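You operate a simulated robot arm through the tools that you are given. There is no shell and no other tool. Be economical: measure what you need, move in short steps, check, and stop when the job is done.

You are at the controls of a simulated robot arm. One attempt, no reset.

Task
Put things in order on the sideboard. At the end: the green tree is on the gold plain brass tray; the teal bell stands where the purple tin stood; the clear glass carafe stands where the green tree stood; the purple tin stands where the clear glass carafe stood; whatever was shut is shut again. Leave all else as you found it, and nothing knocked over.
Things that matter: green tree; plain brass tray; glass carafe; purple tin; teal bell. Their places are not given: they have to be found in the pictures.

The check looks at the end state, three seconds after you hand in, the way a careful person would. Anything else that was tipped, shoved, dropped, spilled or broken makes it a failure.

Robot
A 6-joint arm with a two-finger parallel gripper, fixed in place. Base frame: the origin is at the foot of the arm, x ahead of it, y to its left, z up; the work surface is at about z = 80. Lengths are in cm, angles in rad, forces in N, time in s.
With the tool pointing down near the work surface it reaches from about 24 to 64 cm from the base axis. Its first joint turns from -1.152 to 1.152 rad. Payload 2.7 kg.
Tool frame: the origin (TCP) lies between the finger pads and is the grasp point; the fingertips stand 2.3 cm ahead of it; z points along the fingers, y is the line along which they close. The gripper opens to 9.4 cm. The fingers are 3.8 cm wide and 1 cm thick; the gripper's body (5.4 by 9.6 cm) begins 3.9 cm behind the TCP.
Orientation is that of the tool frame in the base frame, as a unit quaternion [x, y, z, w]. With the fingers straight down and closing along the base's y, the tool's x points along the base's -x, its y along +y and its z along -z.

Tools
- The arm moves only by the tool servo_tool. Its argument "series" is a list that holds one entry, the list of rows, each a list of 7 numbers: the shift along the tool's x, y, z in cm, then the turn, a rotation vector about the tool's x, y, z in rad, then the finger opening in cm, from 0 to 9.4. In form: [[[x, y, z, rx, ry, rz, fingers], ...]]. A call has 1 to 20 rows; each row shifts and turns the commanded pose from where the row before left it, along the tool's axes as they then stand. Each row takes 0.2 s and may step no farther than 5 cm and 0.15 rad from the row before; otherwise, or with a gripper value out of range, the whole call is refused. Where a pose cannot be reached the arm comes as near as it can. A force on the tool above 40 N (or 10 N above the force at the start of the call, whichever is more), or a blocked arm, ends the call early, and 0.2 s more pass. Each finger travels about 4.5 cm/s and halts on what it meets, pressing with about 37 N; the grip force reading is that of the motor and also rises with nothing between the fingers. The clock runs only during rows and for 0.2 s after the last one: add rows that do not move to give the fingers time. It gives the time, the measured TCP pose, the force on the tool (base axes), the opening and the grip force at its end, in the units of the frame above (readings bear some noise), and new pictures: "views" is both (left out), scene, wrist or none.
- Cameras (640 x 400 px; columns grow to the right, rows downward): "scene" is fixed at [4.53, -41.76, 139.58]; the picture's right is [0.87, -0.50, 0.00], its down [-0.28, -0.49, -0.82] and it looks along [0.41, 0.72, -0.57] (base axes); focal length 353 px, centre (320, 200). "wrist" rides on the gripper at [8.6, 1.6, -7.5] in the tool frame; the picture's right is [-0.18, 0.98, 0.00], its down [-0.58, -0.11, -0.81] and it looks along [-0.79, -0.15, 0.59] (tool axes); focal length 243 px, centre (320, 200).
- probe_pixels(camera, pixels): for up to 12 pixels [column, row] of the newest picture of that camera ("zoom" is the newest enlarged one), the place [x, y, z] in the base frame of the surface seen there, good to about 0.2 cm, but the place of the scene camera against the robot may be out by one fixed shift of up to 2.5 cm in any direction. The clock stands still meanwhile.
- zoom(camera, box): a new picture of the part [left, top, right, bottom] of that camera's present view, enlarged. The clock stands still meanwhile.
- close_job(): hands the job in; it is judged then, once.

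Keep the steps short. Do not move on a guess: measure, check each grasp and each placing, and mend mistakes. In all there are 80 turns and 170 pictures (those below and enlarged ones count). Leave the gripper open and the arm clear of the work at the hand-in unless told otherwise, and finish with a single line.

The tools are called after ">>>" by a JSON object that holds its "name" and its "arguments". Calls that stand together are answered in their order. servo_tool: Moves the arm, as the interface text tells. Its arguments: {"type":"object","properties":{"series":{"type":"array"},"views":{"type":"string","enum":["both","scene","wrist","none"]}},"required":["series"]} The other tools are called the same way: probe_pixels (camera, pixels) gives the place of the surface under pixels of a picture; zoom (camera, box) takes an enlarged picture of a part of a camera's view; close_job () hands the job in.

At the start:

```text
time_s: 0.0
tcp_pos: [46.14, 7.78, 112.98]
tool_rot: [-0.001, 1.0, 0.0, 0.001]
contact_force: [0.8, 0.0, -0.7]
grip_width: 9.41
grasp_force: 0.1
```

scene: 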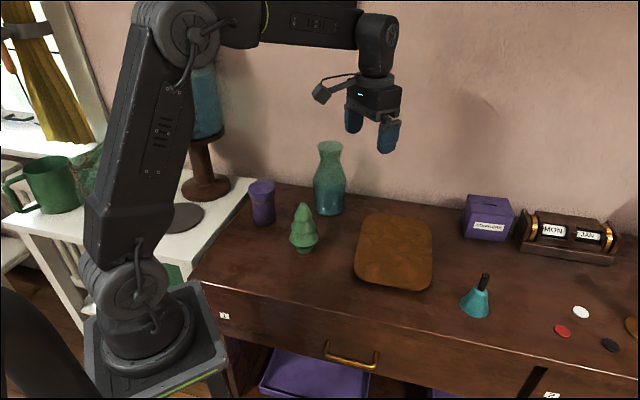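
wrist: 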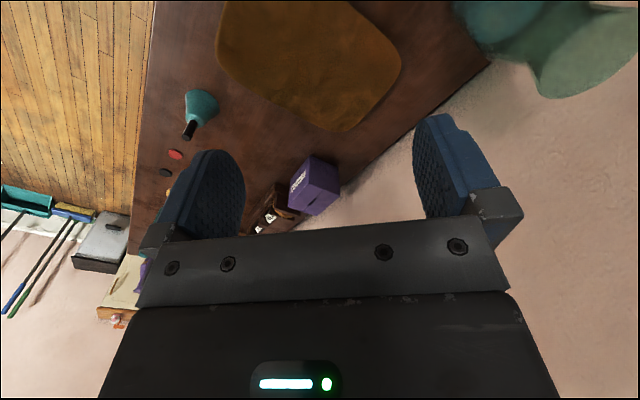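

I see a tree at (303,228), a tray at (395,250), a vase, purple items and a teal bell. I'll zoom in to identify each one.

>>> {"name": "zoom", "arguments": {"camera": "scene", "box": [220, 120, 440, 300]}}

>>> {"name": "zoom", "arguments": {"camera": "scene", "box": [430, 170, 640, 400]}}

>>> {"name": "zoom", "arguments": {"camera": "scene", "box": [180, 260, 480, 400]}}

```text
2.22 times, centred on (330, 210) of scene
```

zoom: 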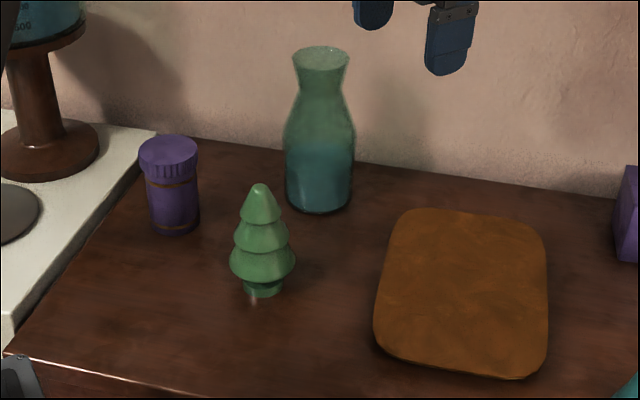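

```text
1.74 times, centred on (535, 285) of scene
```

zoom: 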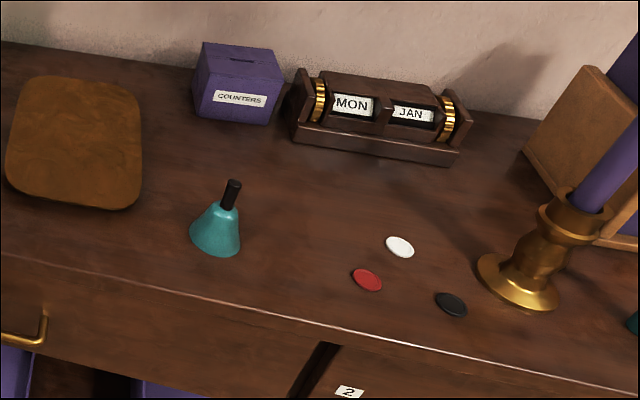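

```text
2.13 times, centred on (330, 330) of scene
```

zoom: 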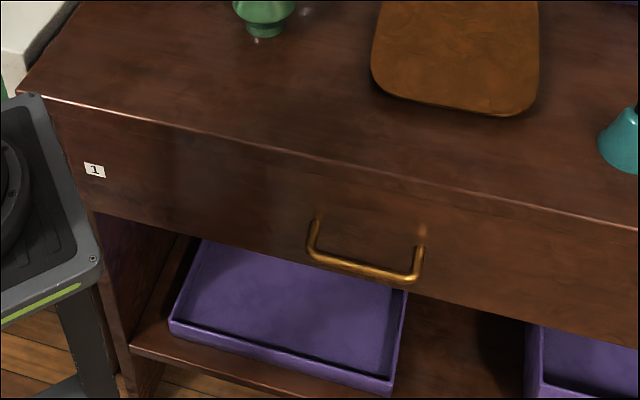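

The purple cylinder with a lid looks like the tin, and the vase shape holding teal liquid looks like the carafe. I'm not yet sure about the tray. Next I'll probe all of them in the scene camera.

>>> {"name": "probe_pixels", "arguments": {"camera": "scene", "pixels": [[262, 184], [264, 222], [303, 206], [303, 249], [330, 145], [328, 211], [395, 250], [375, 285], [340, 270], [475, 312], [485, 278], [432, 300]]}}

>>> {"name": "probe_pixels", "arguments": {"camera": "wrist", "pixels": [[305, 60], [230, 20], [345, 128], [398, 65], [200, 105], [190, 130], [170, 90], [400, 30], [340, 20]]}}

>>> {"name": "zoom", "arguments": {"camera": "scene", "box": [340, 200, 450, 300]}}

```text
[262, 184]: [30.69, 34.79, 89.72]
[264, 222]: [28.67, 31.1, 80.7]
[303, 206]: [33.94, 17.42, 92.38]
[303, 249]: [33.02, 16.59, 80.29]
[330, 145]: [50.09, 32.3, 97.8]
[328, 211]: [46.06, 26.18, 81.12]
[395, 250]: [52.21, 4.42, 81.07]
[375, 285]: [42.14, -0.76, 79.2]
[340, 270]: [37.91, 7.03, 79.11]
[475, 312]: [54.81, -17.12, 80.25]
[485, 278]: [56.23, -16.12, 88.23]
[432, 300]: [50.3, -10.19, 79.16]
```

```text
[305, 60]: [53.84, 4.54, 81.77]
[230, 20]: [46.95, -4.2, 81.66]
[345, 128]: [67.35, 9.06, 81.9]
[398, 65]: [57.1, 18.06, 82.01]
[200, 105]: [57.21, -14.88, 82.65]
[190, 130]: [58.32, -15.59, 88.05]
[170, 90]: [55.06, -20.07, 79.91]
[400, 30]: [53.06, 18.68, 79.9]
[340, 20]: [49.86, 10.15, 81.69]
```

```text
4.00 times, centred on (395, 250) of scene
```

zoom: 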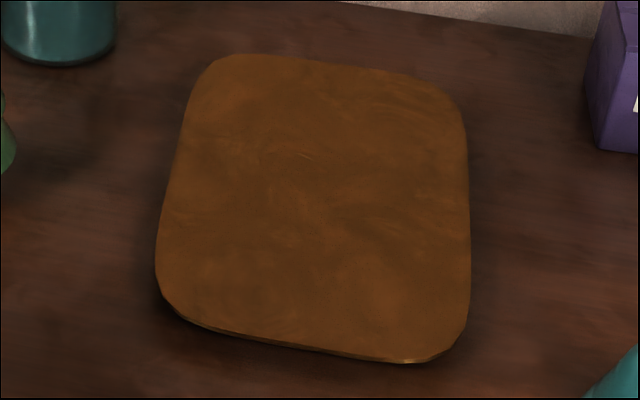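

The slab at (395,250) has metallic edges and its top is at z≈81.7, so it is the brass tray. Nothing needs opening. I'll turn the wrist camera toward +y to measure the tree, tin and carafe in the robot's own frame.

>>> {"name": "servo_tool", "arguments": {"series": [[[2.7, -1.6, 2.0, 0, 0, 0, 9.4], [2.7, -1.6, 2.0, 0, 0, 0, 9.4], [2.7, -1.6, 2.0, 0, 0, 0, 9.4], [0, 0, 0, 0, 0, -0.1428, 9.4], [0, 0, 0, 0, 0, -0.1428, 9.4], [0, 0, 0, 0, 0, -0.1428, 9.4], [0, 0, 0, 0, 0, -0.1428, 9.4], [0, 0, 0, 0, 0, -0.1428, 9.4], [0, 0, 0, 0, 0, -0.1428, 9.4], [0, 0, 0, 0, 0, -0.1428, 9.4], [0, 0, 0, 0, 0, -0.1428, 9.4], [0, 0, 0, 0, 0, -0.1428, 9.4], [0, 0, 0, 0, 0, -0.1428, 9.4], [0, 0, 0, 0, 0, -0.1428, 9.4], [0, 0, 0, 0, 0, 0, 9.4]]]}}

```text
time_s: 3.2
tcp_pos: [38.05, 3.16, 107.0]
tool_rot: [0.709, -0.705, -0.001, -0.001]
contact_force: [0.8, -0.3, 0.7]
grip_width: 9.38
grasp_force: 0.1
```

scene: 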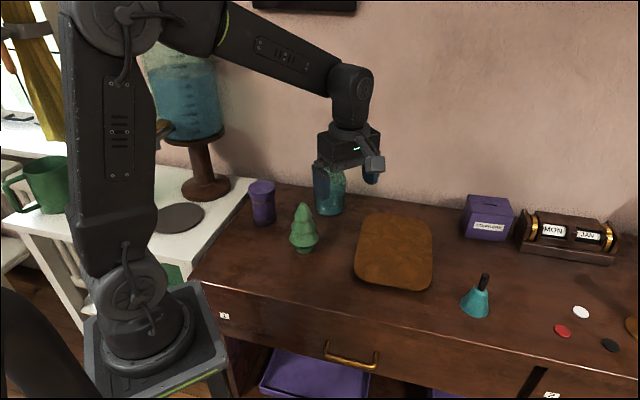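
wrist: 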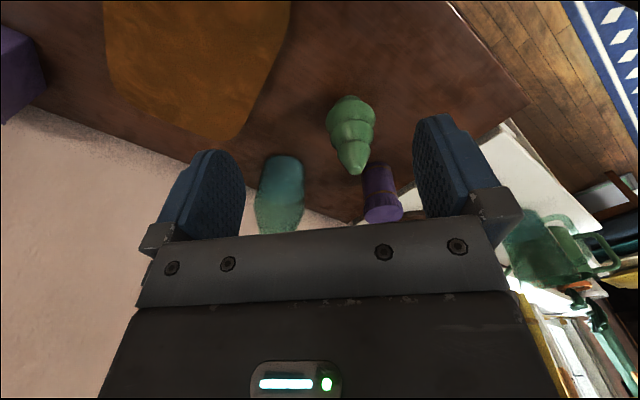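

In this flipped wrist view I see the tree at (350,135), the tin at (382,195) and the carafe at (280,195). I'll zoom in and probe them.

>>> {"name": "zoom", "arguments": {"camera": "wrist", "box": [230, 80, 430, 240]}}

>>> {"name": "probe_pixels", "arguments": {"camera": "wrist", "pixels": [[354, 168], [349, 98], [341, 132], [349, 132], [350, 91], [383, 213], [367, 190], [379, 190], [278, 195], [282, 160], [266, 232], [284, 232]]}}

>>> {"name": "probe_pixels", "arguments": {"camera": "scene", "pixels": [[303, 205], [302, 252], [262, 183], [262, 188], [262, 223], [255, 210], [328, 213], [318, 200], [328, 200], [340, 200]]}}

```text
2.50 times, centred on (330, 160) of wrist
```

zoom: 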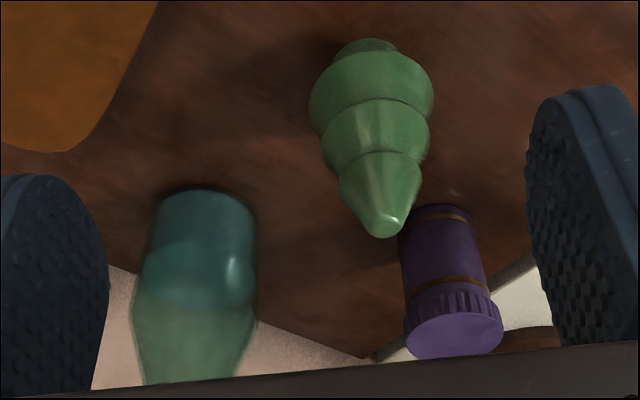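

```text
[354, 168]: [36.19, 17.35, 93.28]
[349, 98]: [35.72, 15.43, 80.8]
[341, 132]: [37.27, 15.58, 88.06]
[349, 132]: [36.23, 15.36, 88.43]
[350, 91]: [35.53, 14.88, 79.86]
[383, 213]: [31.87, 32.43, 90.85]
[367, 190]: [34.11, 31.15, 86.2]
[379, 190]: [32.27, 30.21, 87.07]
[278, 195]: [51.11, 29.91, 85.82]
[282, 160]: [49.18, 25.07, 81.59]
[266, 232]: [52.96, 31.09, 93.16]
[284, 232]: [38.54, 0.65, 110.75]
```

```text
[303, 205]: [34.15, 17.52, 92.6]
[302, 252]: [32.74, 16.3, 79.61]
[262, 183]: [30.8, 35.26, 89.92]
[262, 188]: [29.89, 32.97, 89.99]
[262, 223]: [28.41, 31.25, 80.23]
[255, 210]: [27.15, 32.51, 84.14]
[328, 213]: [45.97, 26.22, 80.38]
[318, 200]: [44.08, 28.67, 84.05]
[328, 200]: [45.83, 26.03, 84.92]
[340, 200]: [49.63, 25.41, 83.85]
```

The scene-to-robot shift looks like about (+2, −0.2, +0.7). The tree is about 13.5 cm tall and tapers in tiers. I'll probe the tier rims and the other objects' edges.

>>> {"name": "probe_pixels", "arguments": {"camera": "zoom", "pixels": [[313, 95], [430, 95], [326, 140], [426, 140], [342, 185], [418, 185], [375, 150], [375, 100], [385, 225], [400, 334], [408, 335], [500, 330]]}}

>>> {"name": "probe_pixels", "arguments": {"camera": "zoom", "pixels": [[455, 318], [455, 352], [403, 240], [475, 240], [440, 225], [153, 225], [203, 225], [254, 225], [136, 300], [195, 300], [254, 300], [205, 193]]}}

```text
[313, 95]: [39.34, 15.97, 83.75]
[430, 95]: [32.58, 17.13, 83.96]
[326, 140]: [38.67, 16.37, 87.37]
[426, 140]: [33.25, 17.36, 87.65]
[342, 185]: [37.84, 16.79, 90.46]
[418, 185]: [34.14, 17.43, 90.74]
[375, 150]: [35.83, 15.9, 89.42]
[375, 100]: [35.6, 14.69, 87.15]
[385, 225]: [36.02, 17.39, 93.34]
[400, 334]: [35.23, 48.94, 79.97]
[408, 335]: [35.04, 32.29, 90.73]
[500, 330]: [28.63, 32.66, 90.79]
```

```text
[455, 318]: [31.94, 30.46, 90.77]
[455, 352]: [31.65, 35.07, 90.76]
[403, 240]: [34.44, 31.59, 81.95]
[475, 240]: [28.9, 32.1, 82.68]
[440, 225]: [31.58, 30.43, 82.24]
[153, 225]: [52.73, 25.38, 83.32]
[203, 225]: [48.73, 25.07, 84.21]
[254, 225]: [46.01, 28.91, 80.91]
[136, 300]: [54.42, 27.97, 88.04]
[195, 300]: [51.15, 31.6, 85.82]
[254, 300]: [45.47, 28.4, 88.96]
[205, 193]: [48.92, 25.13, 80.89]
```

Tree: centre about (36.0, 17.4), top rim at z≈89.4 and about 4.2 wide, tip at 93.4. I'll hover over it, then check before I descend.

>>> {"name": "servo_tool", "arguments": {"series": [[[-3.56, 0.5, 0, 0, 0, 0, 9.4], [-3.56, 0.5, 0, 0, 0, 0, 9.4], [-3.56, 0.5, 0, 0, 0, 0, 9.4], [-3.56, 0.5, 0, 0, 0, 0, 9.4], [0, 0, 3, 0, 0, 0, 9.4], [0, 0, 3, 0, 0, 0, 9.4], [0, 0, 0, 0, 0, 0, 9.4]]]}}

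```text
time_s: 4.8
tcp_pos: [36.15, 17.34, 101.07]
tool_rot: [0.707, -0.707, 0.0, -0.001]
contact_force: [0.6, -0.6, 0.0]
grip_width: 9.39
grasp_force: 0.1
```

scene: 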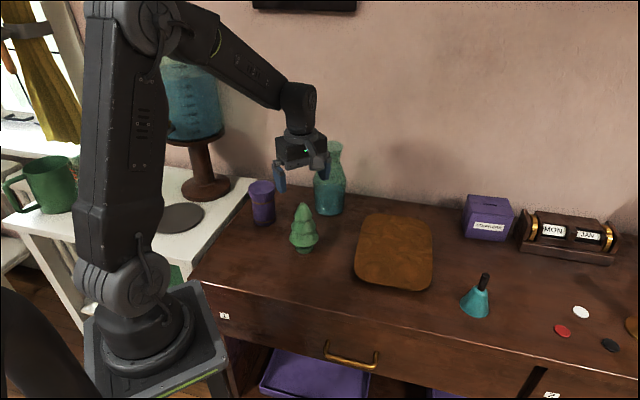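
wrist: 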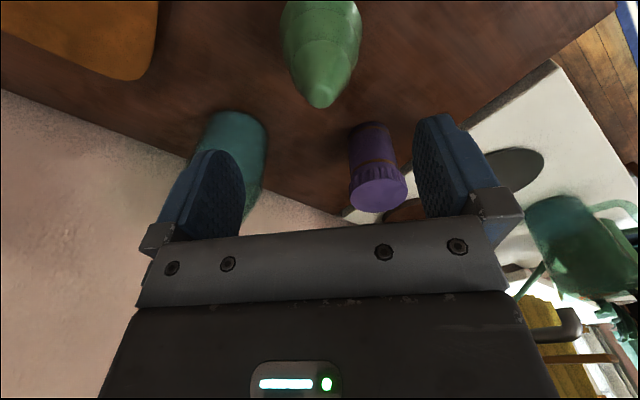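

The tip shows at (320,103), nicely centred between the fingers. I'll probe it, and the tin, carafe and bottle edges, from here.

>>> {"name": "probe_pixels", "arguments": {"camera": "wrist", "pixels": [[320, 95], [320, 104], [320, 60], [286, 20], [358, 20], [378, 195], [353, 195], [404, 190], [378, 208], [375, 180], [205, 130], [262, 140]]}}

```text
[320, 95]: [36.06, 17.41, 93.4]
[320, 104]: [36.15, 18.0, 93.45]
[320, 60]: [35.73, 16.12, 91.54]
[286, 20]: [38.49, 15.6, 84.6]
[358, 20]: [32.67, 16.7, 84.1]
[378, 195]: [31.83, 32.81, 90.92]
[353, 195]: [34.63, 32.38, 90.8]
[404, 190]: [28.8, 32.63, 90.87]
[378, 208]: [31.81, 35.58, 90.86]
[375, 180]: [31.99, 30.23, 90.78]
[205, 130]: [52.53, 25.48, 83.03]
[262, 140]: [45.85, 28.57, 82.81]
```

The tip is at (36.1, 17.6, 93.45). I'll descend to z≈90.1 and close the fingers in steps.

>>> {"name": "servo_tool", "arguments": {"series": [[[-0.25, 0.05, 3.0, 0, 0, 0, 9.4], [0, 0, 3.0, 0, 0, 0, 9.4], [0, 0, 3.0, 0, 0, 0, 9.4], [0, 0, 1.95, 0, 0, 0, 9.4], [0, 0, 0, 0, 0, 0, 9.4], [0, 0, 0, 0, 0, 0, 7], [0, 0, 0, 0, 0, 0, 5.5], [0, 0, 0, 0, 0, 0, 4.5], [0, 0, 0, 0, 0, 0, 3], [0, 0, 0, 0, 0, 0, 3], [0, 0, 0, 0, 0, 0, 3]]]}}

```text
time_s: 7.2
tcp_pos: [35.89, 17.48, 90.08]
tool_rot: [0.708, -0.707, 0.0, -0.001]
contact_force: [1.0, 0.5, 1.6]
grip_width: 4.97
grasp_force: 37.4
```

scene: 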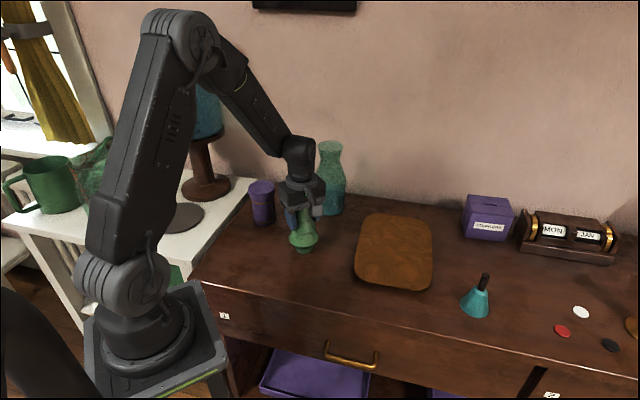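
wrist: 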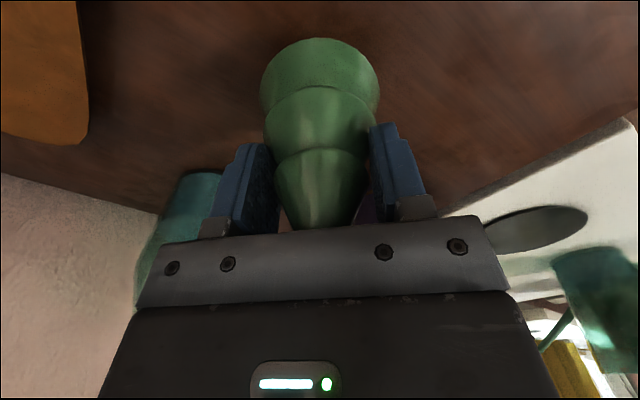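

It is gripped at 4.97 cm. I'll lift 3 cm slowly and check for slipping.

>>> {"name": "servo_tool", "arguments": {"series": [[[0, 0, -0.5, 0, 0, 0, 3], [0, 0, -0.5, 0, 0, 0, 3], [0, 0, -1, 0, 0, 0, 3], [0, 0, -1, 0, 0, 0, 3], [0, 0, -1, 0, 0, 0, 3], [0, 0, 0, 0, 0, 0, 3]]]}}

```text
time_s: 8.6
tcp_pos: [35.94, 17.52, 94.02]
tool_rot: [0.707, -0.707, 0.0, -0.001]
contact_force: [0.4, -0.2, -0.1]
grip_width: 3.0
grasp_force: 0.2
```

scene: 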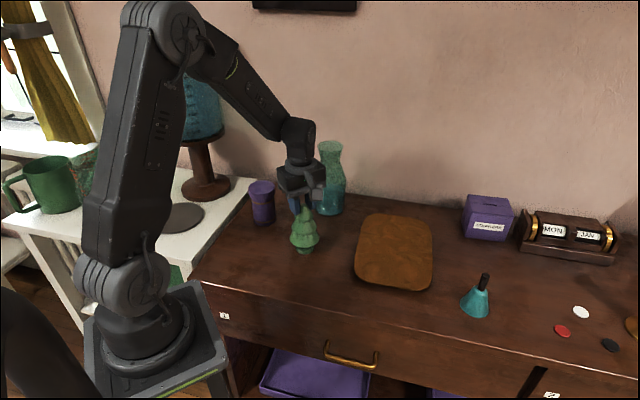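
wrist: 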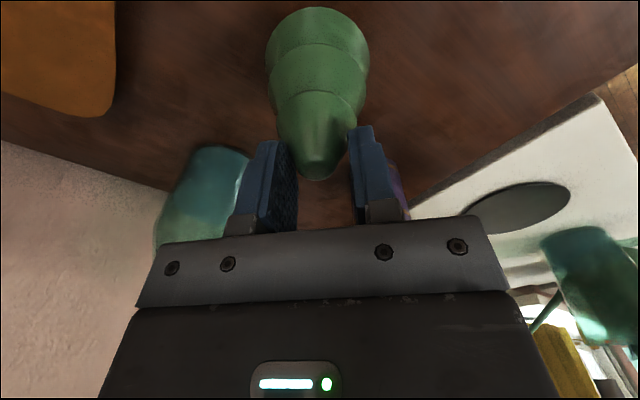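

The tree slipped out of the tapered grip but is still standing upright. I need to grip it at its widest part (z≈83.8), which means tilting the tool so the palm clears the tip. I'll rise, back off, and turn the tool 195° (camera side toward +y) before I tilt.

>>> {"name": "servo_tool", "arguments": {"series": [[[0, 0, -4, 0, 0, 0, 9.4], [0, 0, -4, 0, 0, 0, 9.4], [0, 0, -4, 0, 0, 0, 9.4], [4, 0, 0, 0, 0, 0, 9.4], [4, 0, 0, 0, 0, 0, 9.4], [4, 0, 0, 0, 0, 0, 9.4], [0, 0, 0, 0, 0, 0.148, 9.4], [0, 0, 0, 0, 0, 0.148, 9.4], [0, 0, 0, 0, 0, 0.148, 9.4], [0, 0, 0, 0, 0, 0.148, 9.4], [0, 0, 0, 0, 0, 0.148, 9.4], [0, 0, 0, 0, 0, 0.148, 9.4], [0, 0, 0, 0, 0, 0.148, 9.4], [0, 0, 0, 0, 0, 0.148, 9.4], [0, 0, 0, 0, 0, 0.148, 9.4], [0, 0, 0, 0, 0, 0.148, 9.4], [0, 0, 0, 0, 0, 0.148, 9.4], [0, 0, 0, 0, 0, 0.148, 9.4]]], "views": "none"}}

>>> {"name": "servo_tool", "arguments": {"series": [[[0, 0, 0, 0, 0, 0.148, 9.4], [0, 0, 0, 0, 0, 0.148, 9.4], [0, 0, 0, 0, 0, 0.148, 9.4], [0, 0, 0, 0, 0, 0.148, 9.4], [0, 0, 0, 0, 0, 0.148, 9.4], [0, 0, 0, 0, 0, 0.148, 9.4], [0, 0, 0, 0, 0, 0.148, 9.4], [0, 0, 0, 0, 0, 0.148, 9.4], [0, 0, 0, 0, 0, 0.148, 9.4], [0, 0, 0, 0, 0, 0.148, 9.4], [0, 0, 0, 0, 0, 0.148, 9.4], [0, 0, 0, 0, 0, 0, 9.4]]]}}

```text
time_s: 12.4
tcp_pos: [36.01, 5.7, 106.04]
tool_rot: [0.103, 0.995, 0.001, 0.0]
contact_force: [0.8, -0.5, 0.5]
grip_width: 9.41
grasp_force: 0.1
```

```text
time_s: 15.0
tcp_pos: [36.02, 5.7, 106.12]
tool_rot: [0.794, 0.608, 0.001, 0.0]
contact_force: [-0.3, 0.7, 0.3]
grip_width: 9.42
grasp_force: 0.1
```

scene: 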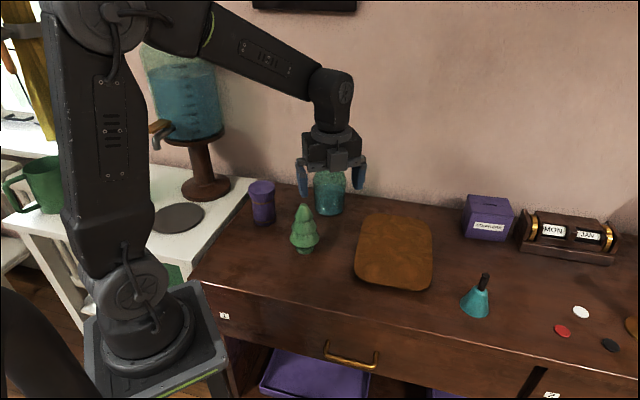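
wrist: 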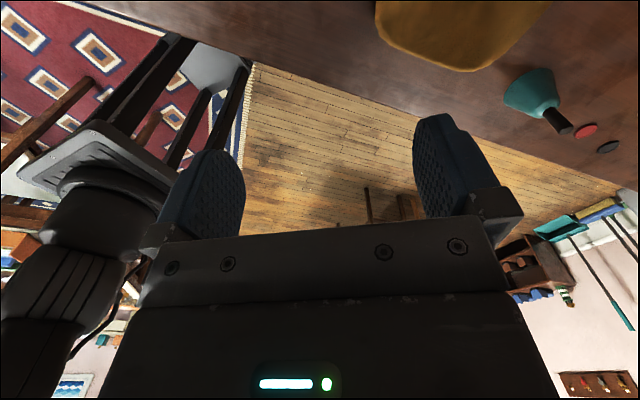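

The yaw is now 75° as planned. Next I'll tilt the tool 65° so the fingers point toward the tree, with the camera on top.

>>> {"name": "servo_tool", "arguments": {"series": [[[0, 0, 0, 0, 0.1418, 0, 9.4], [0, 0, 0, 0, 0.1418, 0, 9.4], [0, 0, 0, 0, 0.1418, 0, 9.4], [0, 0, 0, 0, 0.1418, 0, 9.4], [0, 0, 0, 0, 0.1418, 0, 9.4], [0, 0, 0, 0, 0.1418, 0, 9.4], [0, 0, 0, 0, 0.1418, 0, 9.4], [0, 0, 0, 0, 0.1418, 0, 9.4], [0, 0, 0, 0, 0, 0, 9.4]]]}}

```text
time_s: 17.0
tcp_pos: [35.85, 5.54, 106.13]
tool_rot: [0.668, 0.513, 0.428, -0.328]
contact_force: [-0.3, -0.9, 0.1]
grip_width: 9.37
grasp_force: 0.0
```

scene: 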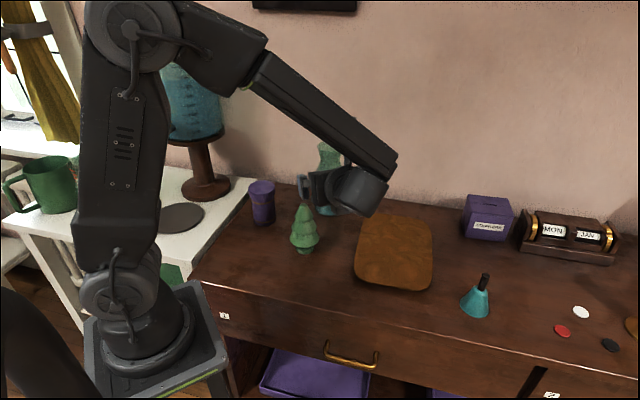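
wrist: 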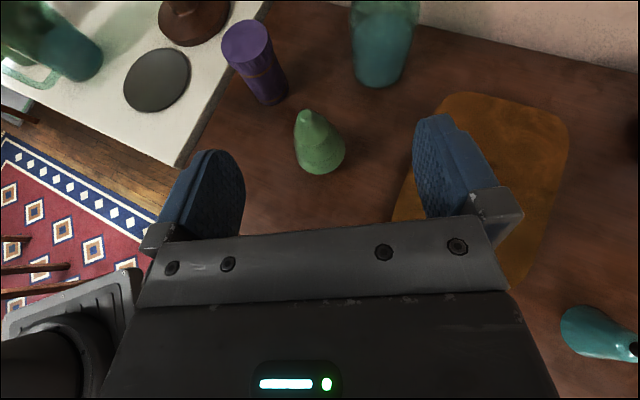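

I have a good upright view: tree (318,150), tin (255,60), carafe (385,45), tray and bell. I'll probe these again from this viewpoint.

>>> {"name": "probe_pixels", "arguments": {"camera": "wrist", "pixels": [[304, 113], [320, 172], [297, 155], [343, 155], [247, 42], [268, 95], [381, 80], [356, 50], [412, 50], [383, 30], [500, 150], [480, 95]]}}

>>> {"name": "probe_pixels", "arguments": {"camera": "scene", "pixels": [[303, 206], [291, 240], [316, 240], [303, 240], [366, 213], [428, 222], [432, 288], [357, 278], [340, 190], [318, 188], [330, 150]]}}

```text
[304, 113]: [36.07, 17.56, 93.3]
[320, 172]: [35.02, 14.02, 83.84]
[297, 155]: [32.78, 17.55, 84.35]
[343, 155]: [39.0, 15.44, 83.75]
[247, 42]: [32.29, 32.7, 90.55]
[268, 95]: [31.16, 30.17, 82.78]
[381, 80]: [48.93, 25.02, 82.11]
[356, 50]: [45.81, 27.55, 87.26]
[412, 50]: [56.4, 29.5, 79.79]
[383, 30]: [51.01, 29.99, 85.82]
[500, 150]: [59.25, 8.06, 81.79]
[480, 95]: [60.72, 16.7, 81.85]
```

```text
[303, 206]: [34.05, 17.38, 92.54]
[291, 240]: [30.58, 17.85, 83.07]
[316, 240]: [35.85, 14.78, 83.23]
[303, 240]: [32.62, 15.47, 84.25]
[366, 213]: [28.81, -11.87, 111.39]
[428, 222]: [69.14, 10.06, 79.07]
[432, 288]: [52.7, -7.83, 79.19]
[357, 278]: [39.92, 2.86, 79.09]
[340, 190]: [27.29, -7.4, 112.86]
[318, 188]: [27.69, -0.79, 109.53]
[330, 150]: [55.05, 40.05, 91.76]
```

The tree centre is about (36.0, 17.4) and its widest rim is at z≈83.8. I'll go to the pre-grasp point about 14 cm back along the tool axis.

>>> {"name": "servo_tool", "arguments": {"series": [[[-3.83, -0.733, 1.13, 0, 0, 0, 9.4], [-3.83, -0.733, 1.13, 0, 0, 0, 9.4], [-3.83, -0.733, 1.13, 0, 0, 0, 9.4], [-3.83, -0.733, 1.13, 0, 0, 0, 9.4], [0, 0, 0, 0, 0, 0, 9.4], [0, 0, 0, 0, 0, 0, 9.4]]]}}

```text
time_s: 18.4
tcp_pos: [32.91, 4.12, 90.24]
tool_rot: [0.669, 0.513, 0.427, -0.327]
contact_force: [-1.1, -0.3, -0.1]
grip_width: 9.4
grasp_force: 0.2
```

scene: 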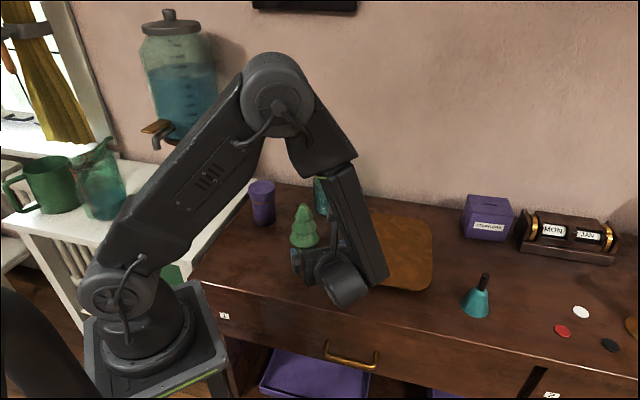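
wrist: 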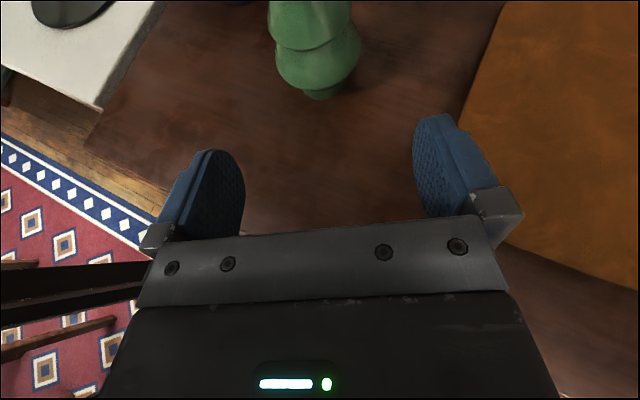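

Another glass vessel has come into view at (100,180) on the white side table, so I'll zoom in on it. I'll also advance 9 cm toward the tree.

>>> {"name": "zoom", "arguments": {"camera": "scene", "box": [0, 110, 220, 250]}}

>>> {"name": "servo_tool", "arguments": {"series": [[[0, -0.25, 3, 0, 0, 0, 9.4], [0, -0.22, 3, 0, 0, 0, 9.4], [0, 0, 3, 0, 0, 0, 9.4], [0, 0, 0, 0, 0, 0, 9.4]]]}}

```text
2.86 times, centred on (110, 180) of scene
```

zoom: 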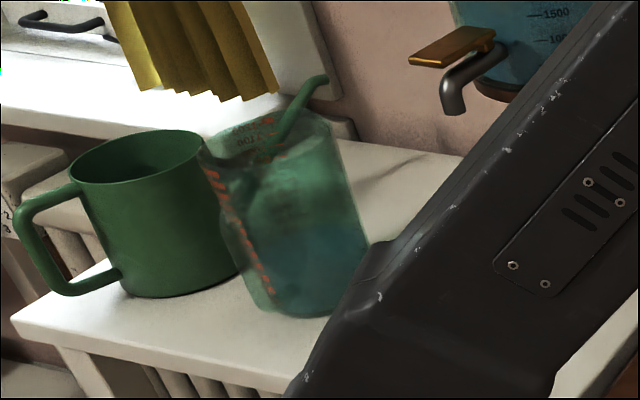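

```text
time_s: 19.4
tcp_pos: [34.37, 12.16, 86.29]
tool_rot: [0.669, 0.513, 0.427, -0.327]
contact_force: [0.1, 0.7, 0.3]
grip_width: 9.41
grasp_force: 0.0
```

scene: 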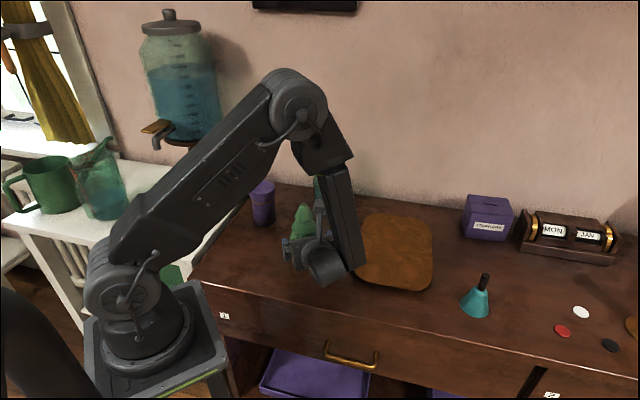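
wrist: 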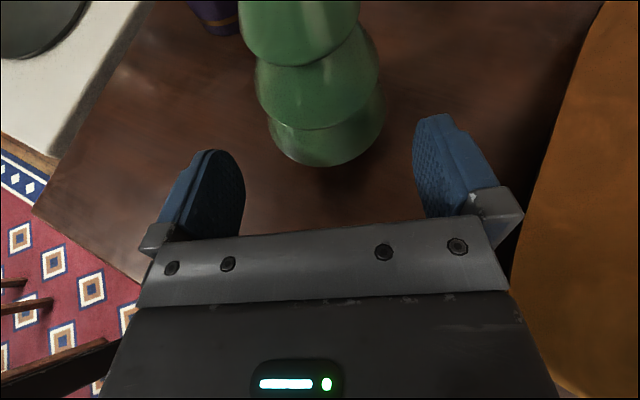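

That vessel is a measuring jug with a handle, so the carafe is the bottle on the sideboard. The tree sits centred between the fingers. I'll advance the last 4.7 cm and close.

>>> {"name": "servo_tool", "arguments": {"series": [[[0, 0.2, 2.4, 0, 0, 0, 9.4], [0, 0, 2.3, 0, 0, 0, 9.4], [0, 0, 0, 0, 0, 0, 9.4], [0, 0, 0, 0, 0, 0, 8], [0, 0, 0, 0, 0, 0, 7], [0, 0, 0, 0, 0, 0, 6], [0, 0, 0, 0, 0, 0, 5], [0, 0, 0, 0, 0, 0, 5]]]}}

```text
time_s: 21.2
tcp_pos: [35.64, 16.22, 84.35]
tool_rot: [0.668, 0.514, 0.427, -0.329]
contact_force: [-0.1, 2.0, -0.3]
grip_width: 7.89
grasp_force: 36.7
```

scene: 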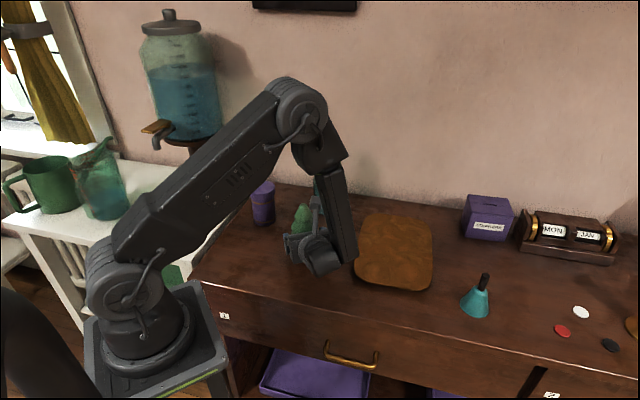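
wrist: 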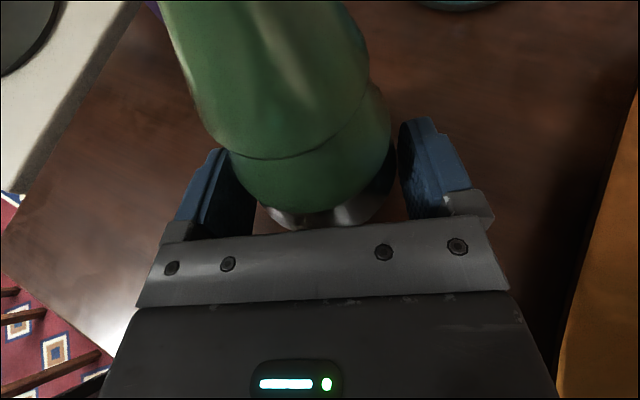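

The fingers stopped at 7.89 cm, wider than the 6.8 I estimated. I'll zoom in to check.

>>> {"name": "zoom", "arguments": {"camera": "wrist", "box": [160, 60, 500, 272]}}

>>> {"name": "zoom", "arguments": {"camera": "scene", "box": [250, 180, 380, 290]}}

>>> {"name": "probe_pixels", "arguments": {"camera": "wrist", "pixels": [[235, 170], [385, 175], [310, 215], [300, 150], [300, 190], [260, 100], [360, 70]]}}

```text
1.88 times, centred on (330, 166) of wrist
```

zoom: 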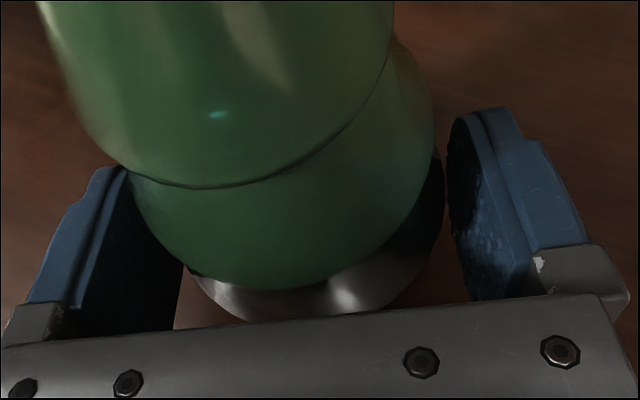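

```text
3.64 times, centred on (315, 235) of scene
```

zoom: 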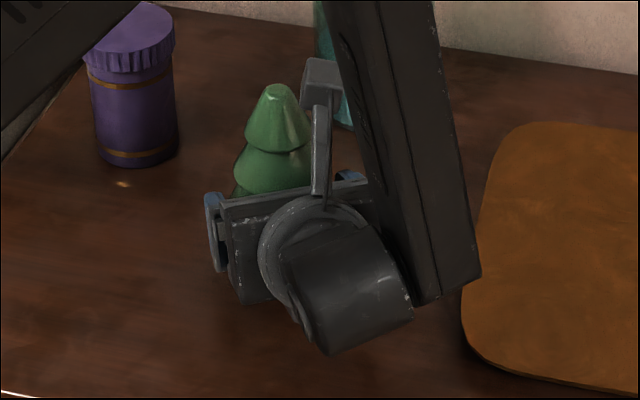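

```text
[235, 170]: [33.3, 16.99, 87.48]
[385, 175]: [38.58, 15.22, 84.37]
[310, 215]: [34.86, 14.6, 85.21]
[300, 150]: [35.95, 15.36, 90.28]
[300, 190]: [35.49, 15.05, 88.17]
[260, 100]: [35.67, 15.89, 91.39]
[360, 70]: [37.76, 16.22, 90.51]
```

Visually both pads reach the bottom tier, and the tree hasn't moved in the scene view. I'll test with a slow, straight-up 2 cm lift (tool x +0.906, z −0.423 per cm).

>>> {"name": "servo_tool", "arguments": {"series": [[[0, 0, 0, 0, 0, 0, 5], [0.27, 0, -0.127, 0, 0, 0, 5], [0.27, 0, -0.127, 0, 0, 0, 5], [0.27, 0, -0.127, 0, 0, 0, 5], [0.45, 0, -0.21, 0, 0, 0, 5], [0.45, 0, -0.21, 0, 0, 0, 5], [0, 0, 0, 0, 0, 0, 5]]]}}

```text
time_s: 22.8
tcp_pos: [35.64, 16.32, 86.35]
tool_rot: [0.669, 0.513, 0.427, -0.327]
contact_force: [-0.1, 0.3, -1.9]
grip_width: 7.9
grasp_force: 37.0
```

scene: 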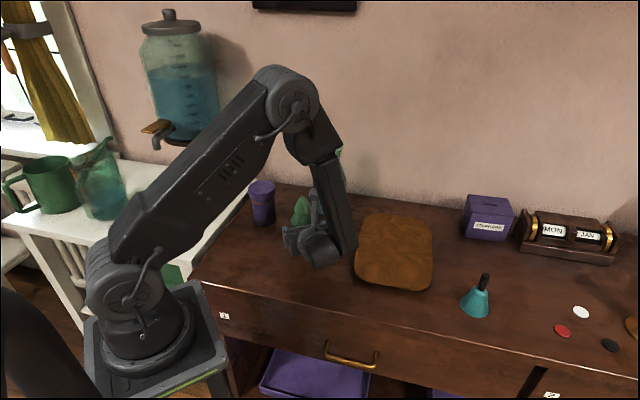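
wrist: 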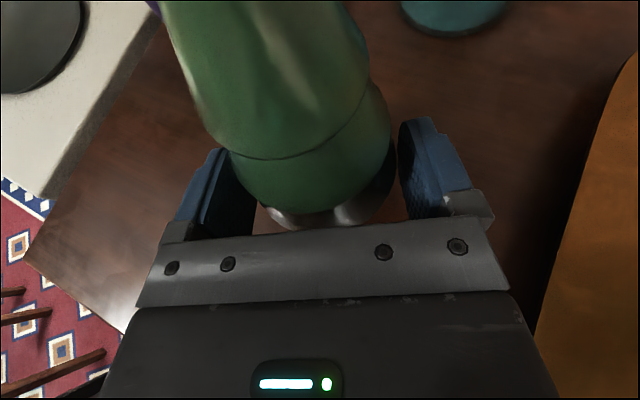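

The tree is held at 7.9 cm. I'll lift 6 cm more, yaw −30° so the wrist stays clear of the bell, and carry the tree over the tray to about (53, 4.5).

>>> {"name": "servo_tool", "arguments": {"series": [[[1.81, 0, -0.846, 0, 0, 0, 5], [1.81, 0, -0.846, 0, 0, 0, 5], [1.81, 0, -0.846, 0, 0, 0, 5], [0, 0, 0, -0.1186, 0, 0.0554, 5], [0, 0, 0, -0.1186, 0, 0.0554, 5], [0, 0, 0, -0.1186, 0, 0.0554, 5], [0, 0, 0, -0.1186, 0, 0.0554, 5], [0.115, 2.06, 0.247, 0, 0, 0, 5], [0.115, 2.06, 0.247, 0, 0, 0, 5], [0.115, 2.06, 0.247, 0, 0, 0, 5], [0.115, 2.06, 0.247, 0, 0, 0, 5], [0.115, 2.06, 0.247, 0, 0, 0, 5], [0.115, 2.06, 0.247, 0, 0, 0, 5], [0.115, 2.06, 0.247, 0, 0, 0, 5], [0.115, 2.06, 0.247, 0, 0, 0, 5], [0.115, 2.06, 0.247, 0, 0, 0, 5], [0.115, 2.06, 0.247, 0, 0, 0, 5], [0, 0, 0, 0, 0, 0, 5]]]}}

```text
time_s: 26.6
tcp_pos: [51.97, 3.7, 92.32]
tool_rot: [0.779, 0.323, 0.497, -0.207]
contact_force: [-0.4, 0.2, -1.4]
grip_width: 7.91
grasp_force: 36.8
```

scene: 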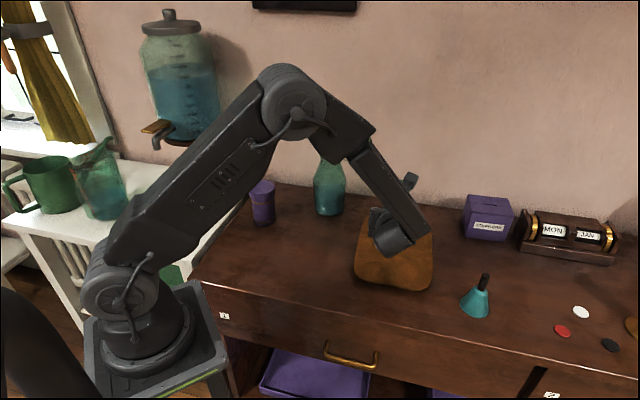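
wrist: 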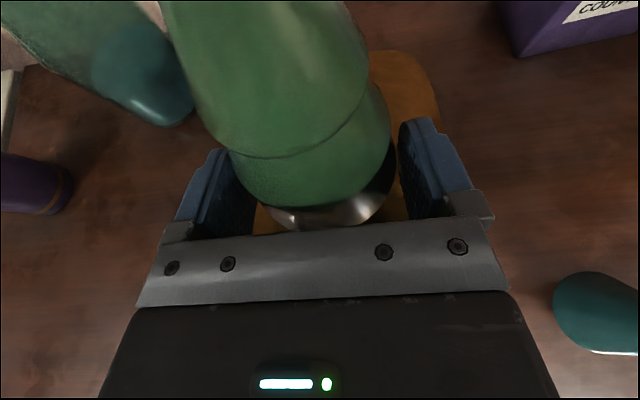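

The tree is over the tray with the grip steady. The placing height is TCP z≈86.25 (tray top 81.8). I'll descend 5.6 cm, then make fine steps and check the force.

>>> {"name": "servo_tool", "arguments": {"series": [[[-1.268, 0, 0.592, 0, 0, 0, 5], [-1.268, 0, 0.592, 0, 0, 0, 5], [-1.268, 0, 0.592, 0, 0, 0, 5], [-1.268, 0, 0.592, 0, 0, 0, 5], [0, 0, 0, 0, 0, 0, 5], [-0.136, 0, 0.0635, 0, 0, 0, 5], [-0.136, 0, 0.0635, 0, 0, 0, 5], [0, 0, 0, 0, 0, 0, 5]]]}}

```text
time_s: 28.4
tcp_pos: [51.91, 3.64, 86.57]
tool_rot: [0.778, 0.323, 0.497, -0.206]
contact_force: [-0.3, 0.1, -2.2]
grip_width: 7.86
grasp_force: 36.7
```

scene: 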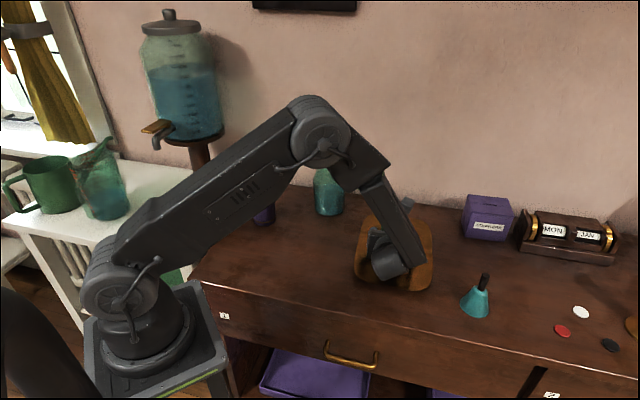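
wrist: 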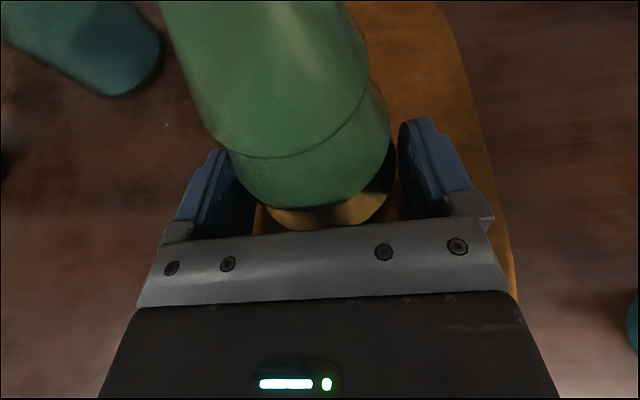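

No contact yet at 86.57. I'll keep lowering in 0.1 cm steps.

>>> {"name": "servo_tool", "arguments": {"series": [[[-0.0906, 0, 0.0423, 0, 0, 0, 5], [-0.0906, 0, 0.0423, 0, 0, 0, 5], [0, 0, 0, 0, 0, 0, 5]]], "views": "none"}}

>>> {"name": "servo_tool", "arguments": {"series": [[[-0.0906, 0, 0.0423, 0, 0, 0, 5], [0, 0, 0, 0, 0, 0, 5]]], "views": "none"}}

```text
time_s: 29.2
tcp_pos: [51.99, 3.45, 86.32]
tool_rot: [0.778, 0.323, 0.497, -0.207]
contact_force: [0.4, -0.6, -1.9]
grip_width: 7.88
grasp_force: 36.8
```

```text
time_s: 29.8
tcp_pos: [52.05, 3.65, 86.29]
tool_rot: [0.779, 0.322, 0.497, -0.205]
contact_force: [-1.6, -1.1, 2.0]
grip_width: 7.88
grasp_force: 37.1
```

Contact: the vertical force went from −1.9 to +2.0 N at z≈86.3. I'll open slowly, then back straight out along the tool axis.

>>> {"name": "servo_tool", "arguments": {"series": [[[0, 0, 0, 0, 0, 0, 8.2], [0, 0, 0, 0, 0, 0, 8.6], [0, 0, 0, 0, 0, 0, 9.4], [0, 0, 0, 0, 0, 0, 9.4], [0, 0, -1, 0, 0, 0, 9.4], [0, 0, -2, 0, 0, 0, 9.4], [0, 0, -3, 0, 0, 0, 9.4], [0, 0, -4, 0, 0, 0, 9.4], [0, 0, -2, 0, 0, 0, 9.4], [0, 0, 0, 0, 0, 0, 9.4]]]}}

```text
time_s: 32.0
tcp_pos: [44.51, -4.03, 91.38]
tool_rot: [0.779, 0.323, 0.497, -0.206]
contact_force: [-0.3, 0.6, -0.3]
grip_width: 9.4
grasp_force: 0.1
```

scene: 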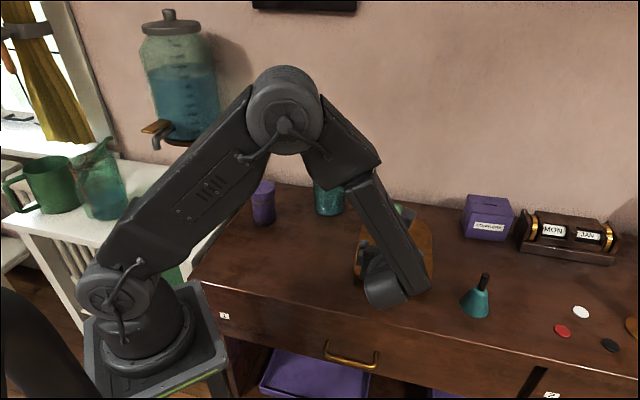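
wrist: 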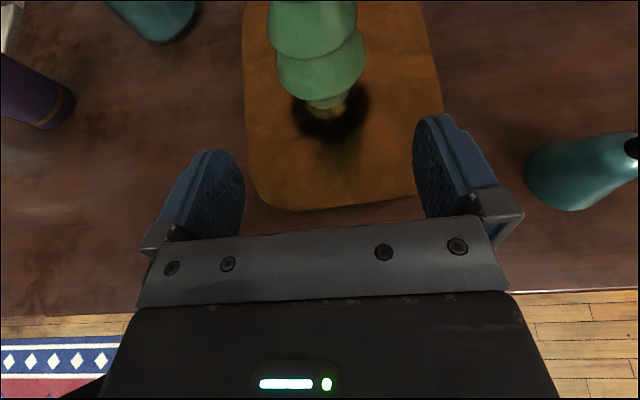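

The tree is standing on the tray. Next is the carafe. I'll rise, straighten the tool and turn back toward the original yaw.

>>> {"name": "servo_tool", "arguments": {"series": [[[3.76, 0, -1.755, 0, 0, 0, 9.4], [3.76, 0, -1.755, 0, 0, 0, 9.4], [3.76, 0, -1.755, 0, 0, 0, 9.4], [3.76, 0, -1.755, 0, 0, 0, 9.4], [0, 0, 0, 0, -0.1418, 0, 9.4], [0, 0, 0, 0, -0.1418, 0, 9.4], [0, 0, 0, 0, -0.1418, 0, 9.4], [0, 0, 0, 0, -0.1418, 0, 9.4], [0, 0, 0, 0, -0.1418, 0, 9.4], [0, 0, 0, 0, -0.1418, 0, 9.4], [0, 0, 0, 0, -0.1418, 0, 9.4], [0, 0, 0, 0, -0.1418, 0, 9.4], [0, 0, 0, 0, 0, 0, 9.4]]], "views": "none"}}

>>> {"name": "servo_tool", "arguments": {"series": [[[0, 0, 0, 0, 0, -0.1473, 9.4], [0, 0, 0, 0, 0, -0.1473, 9.4], [0, 0, 0, 0, 0, -0.1473, 9.4], [0, 0, 0, 0, 0, -0.1473, 9.4], [0, 0, 0, 0, 0, -0.1473, 9.4], [0, 0, 0, 0, 0, -0.1473, 9.4], [0, 0, 0, 0, 0, -0.1473, 9.4], [0, 0, 0, 0, 0, -0.1473, 9.4], [0, 0, 0, 0, 0, -0.1473, 9.4], [0, 0, 0, 0, 0, -0.1473, 9.4], [0, 0, 0, 0, 0, -0.1473, 9.4], [0, 0, 0, 0, 0, -0.1473, 9.4], [0, 0, 0, 0, 0, -0.1473, 9.4], [0, 0, 0, 0, 0, -0.1473, 9.4], [0, 0, 0, 0, 0, -0.1473, 9.4], [0, 0, 0, 0, 0, -0.1473, 9.4], [0, 0, 0, 0, 0, 0, 9.4]]]}}

```text
time_s: 34.8
tcp_pos: [44.35, -4.26, 107.88]
tool_rot: [0.924, 0.383, 0.0, 0.0]
contact_force: [-0.6, 0.0, 0.5]
grip_width: 9.4
grasp_force: 0.0
```

```text
time_s: 38.4
tcp_pos: [44.24, -4.17, 107.83]
tool_rot: [-0.002, 1.0, 0.001, 0.0]
contact_force: [0.3, 0.6, -0.6]
grip_width: 9.37
grasp_force: 0.1
```

scene: 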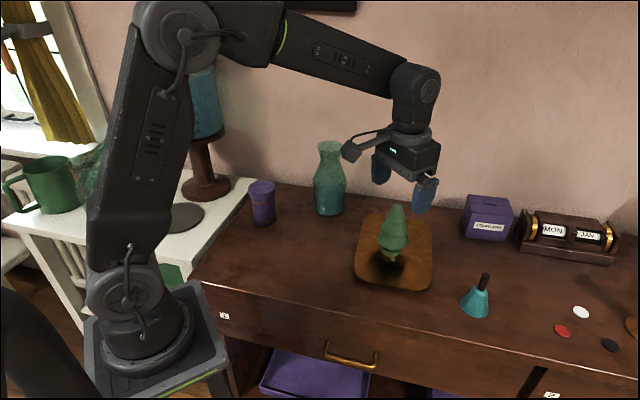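
wrist: 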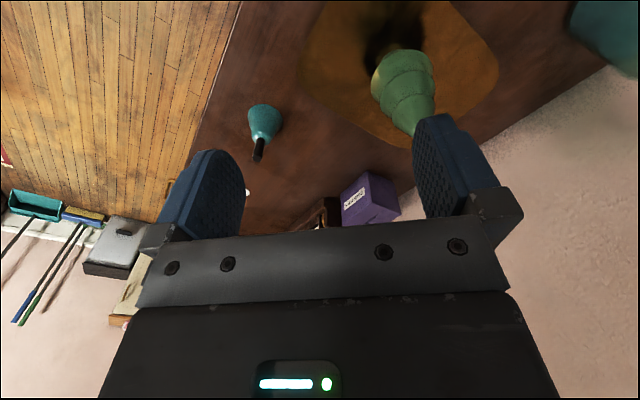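

The tree stands upright on the tray. I'll move to a viewing spot in front of the carafe.

>>> {"name": "servo_tool", "arguments": {"series": [[[1.457, 4.457, -0.3, 0, 0, 0, 9.4], [1.457, 4.457, -0.3, 0, 0, 0, 9.4], [1.457, 4.457, -0.3, 0, 0, 0, 9.4], [1.457, 4.457, -0.3, 0, 0, 0, 9.4], [1.457, 4.457, -0.3, 0, 0, 0, 9.4], [1.457, 4.457, -0.3, 0, 0, 0, 9.4], [1.457, 4.457, -0.3, 0, 0, 0, 9.4], [0, 0, 0, 0, 0, 0, 9.4], [0, 0, 0, 0, 0, 0, 9.4]]]}}

>>> {"name": "zoom", "arguments": {"camera": "wrist", "box": [200, 0, 450, 240]}}

```text
time_s: 40.4
tcp_pos: [34.2, 26.81, 109.88]
tool_rot: [0.0, 1.0, 0.0, 0.002]
contact_force: [0.0, 0.6, 0.4]
grip_width: 9.41
grasp_force: 0.0
```

scene: 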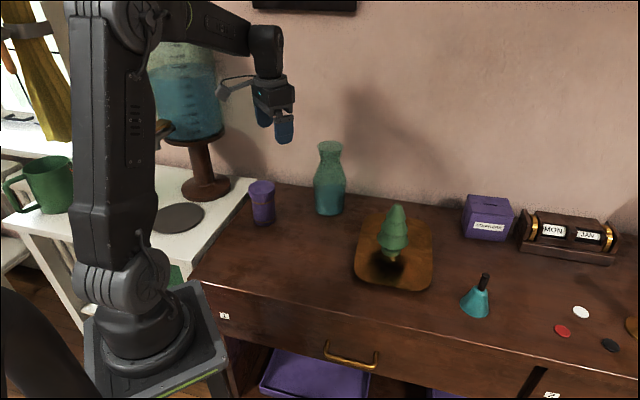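
wrist: 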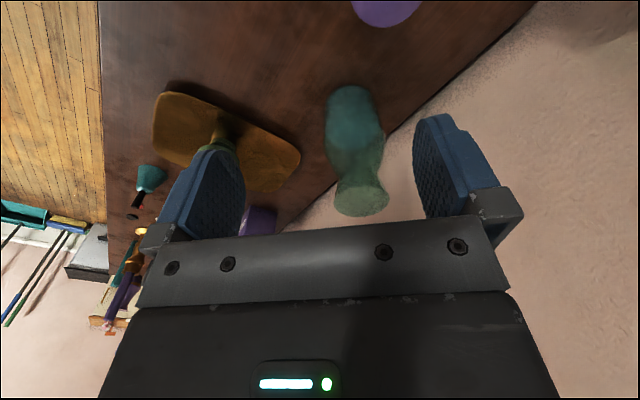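

```text
1.67 times, centred on (325, 120) of wrist
```

zoom: 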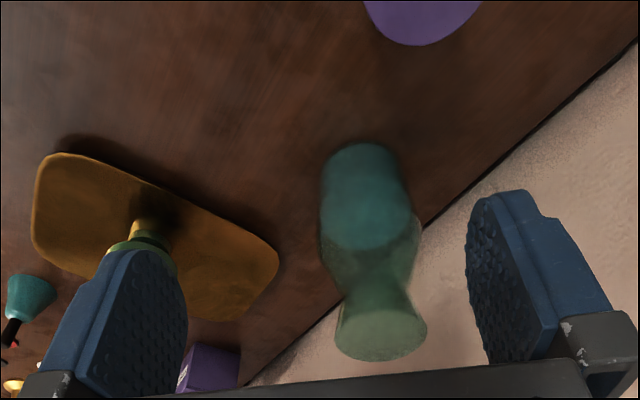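

The carafe is glass and depth readings may pass through it, so I'll probe its rim from both cameras.

>>> {"name": "probe_pixels", "arguments": {"camera": "zoom", "pixels": [[382, 335], [382, 355], [382, 312], [342, 335], [423, 335], [374, 290], [366, 150], [366, 170], [326, 200], [408, 200], [324, 240], [418, 235]]}}

>>> {"name": "probe_pixels", "arguments": {"camera": "scene", "pixels": [[330, 143], [330, 147], [330, 152], [319, 147], [341, 147], [330, 162], [330, 170], [330, 185], [316, 190], [345, 190], [330, 214]]}}

>>> {"name": "zoom", "arguments": {"camera": "scene", "box": [290, 130, 370, 220]}}

```text
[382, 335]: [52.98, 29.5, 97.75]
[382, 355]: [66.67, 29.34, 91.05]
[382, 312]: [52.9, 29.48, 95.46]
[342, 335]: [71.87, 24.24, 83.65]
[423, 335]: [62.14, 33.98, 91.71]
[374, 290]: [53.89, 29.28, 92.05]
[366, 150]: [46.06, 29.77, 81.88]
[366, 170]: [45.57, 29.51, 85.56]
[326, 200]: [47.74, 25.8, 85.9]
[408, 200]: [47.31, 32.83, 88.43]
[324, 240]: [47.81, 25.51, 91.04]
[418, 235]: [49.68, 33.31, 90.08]
```

```text
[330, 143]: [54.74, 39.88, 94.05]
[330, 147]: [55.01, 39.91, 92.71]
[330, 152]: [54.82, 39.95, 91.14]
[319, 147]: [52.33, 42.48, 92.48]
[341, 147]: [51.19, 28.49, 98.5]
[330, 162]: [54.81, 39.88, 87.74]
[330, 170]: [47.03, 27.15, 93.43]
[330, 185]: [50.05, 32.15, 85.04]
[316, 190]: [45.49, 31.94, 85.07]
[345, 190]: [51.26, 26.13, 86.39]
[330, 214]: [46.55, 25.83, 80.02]
```

```text
4.44 times, centred on (330, 175) of scene
```

zoom: 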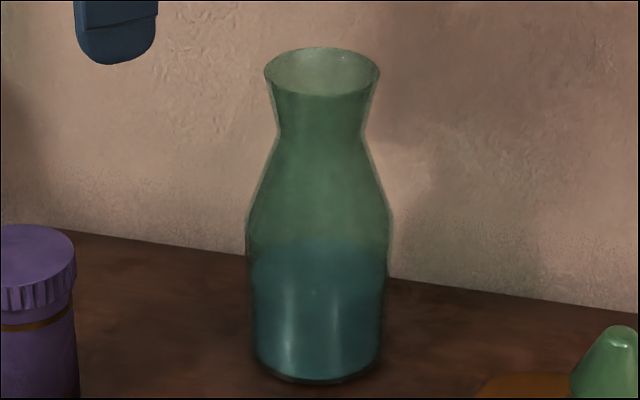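

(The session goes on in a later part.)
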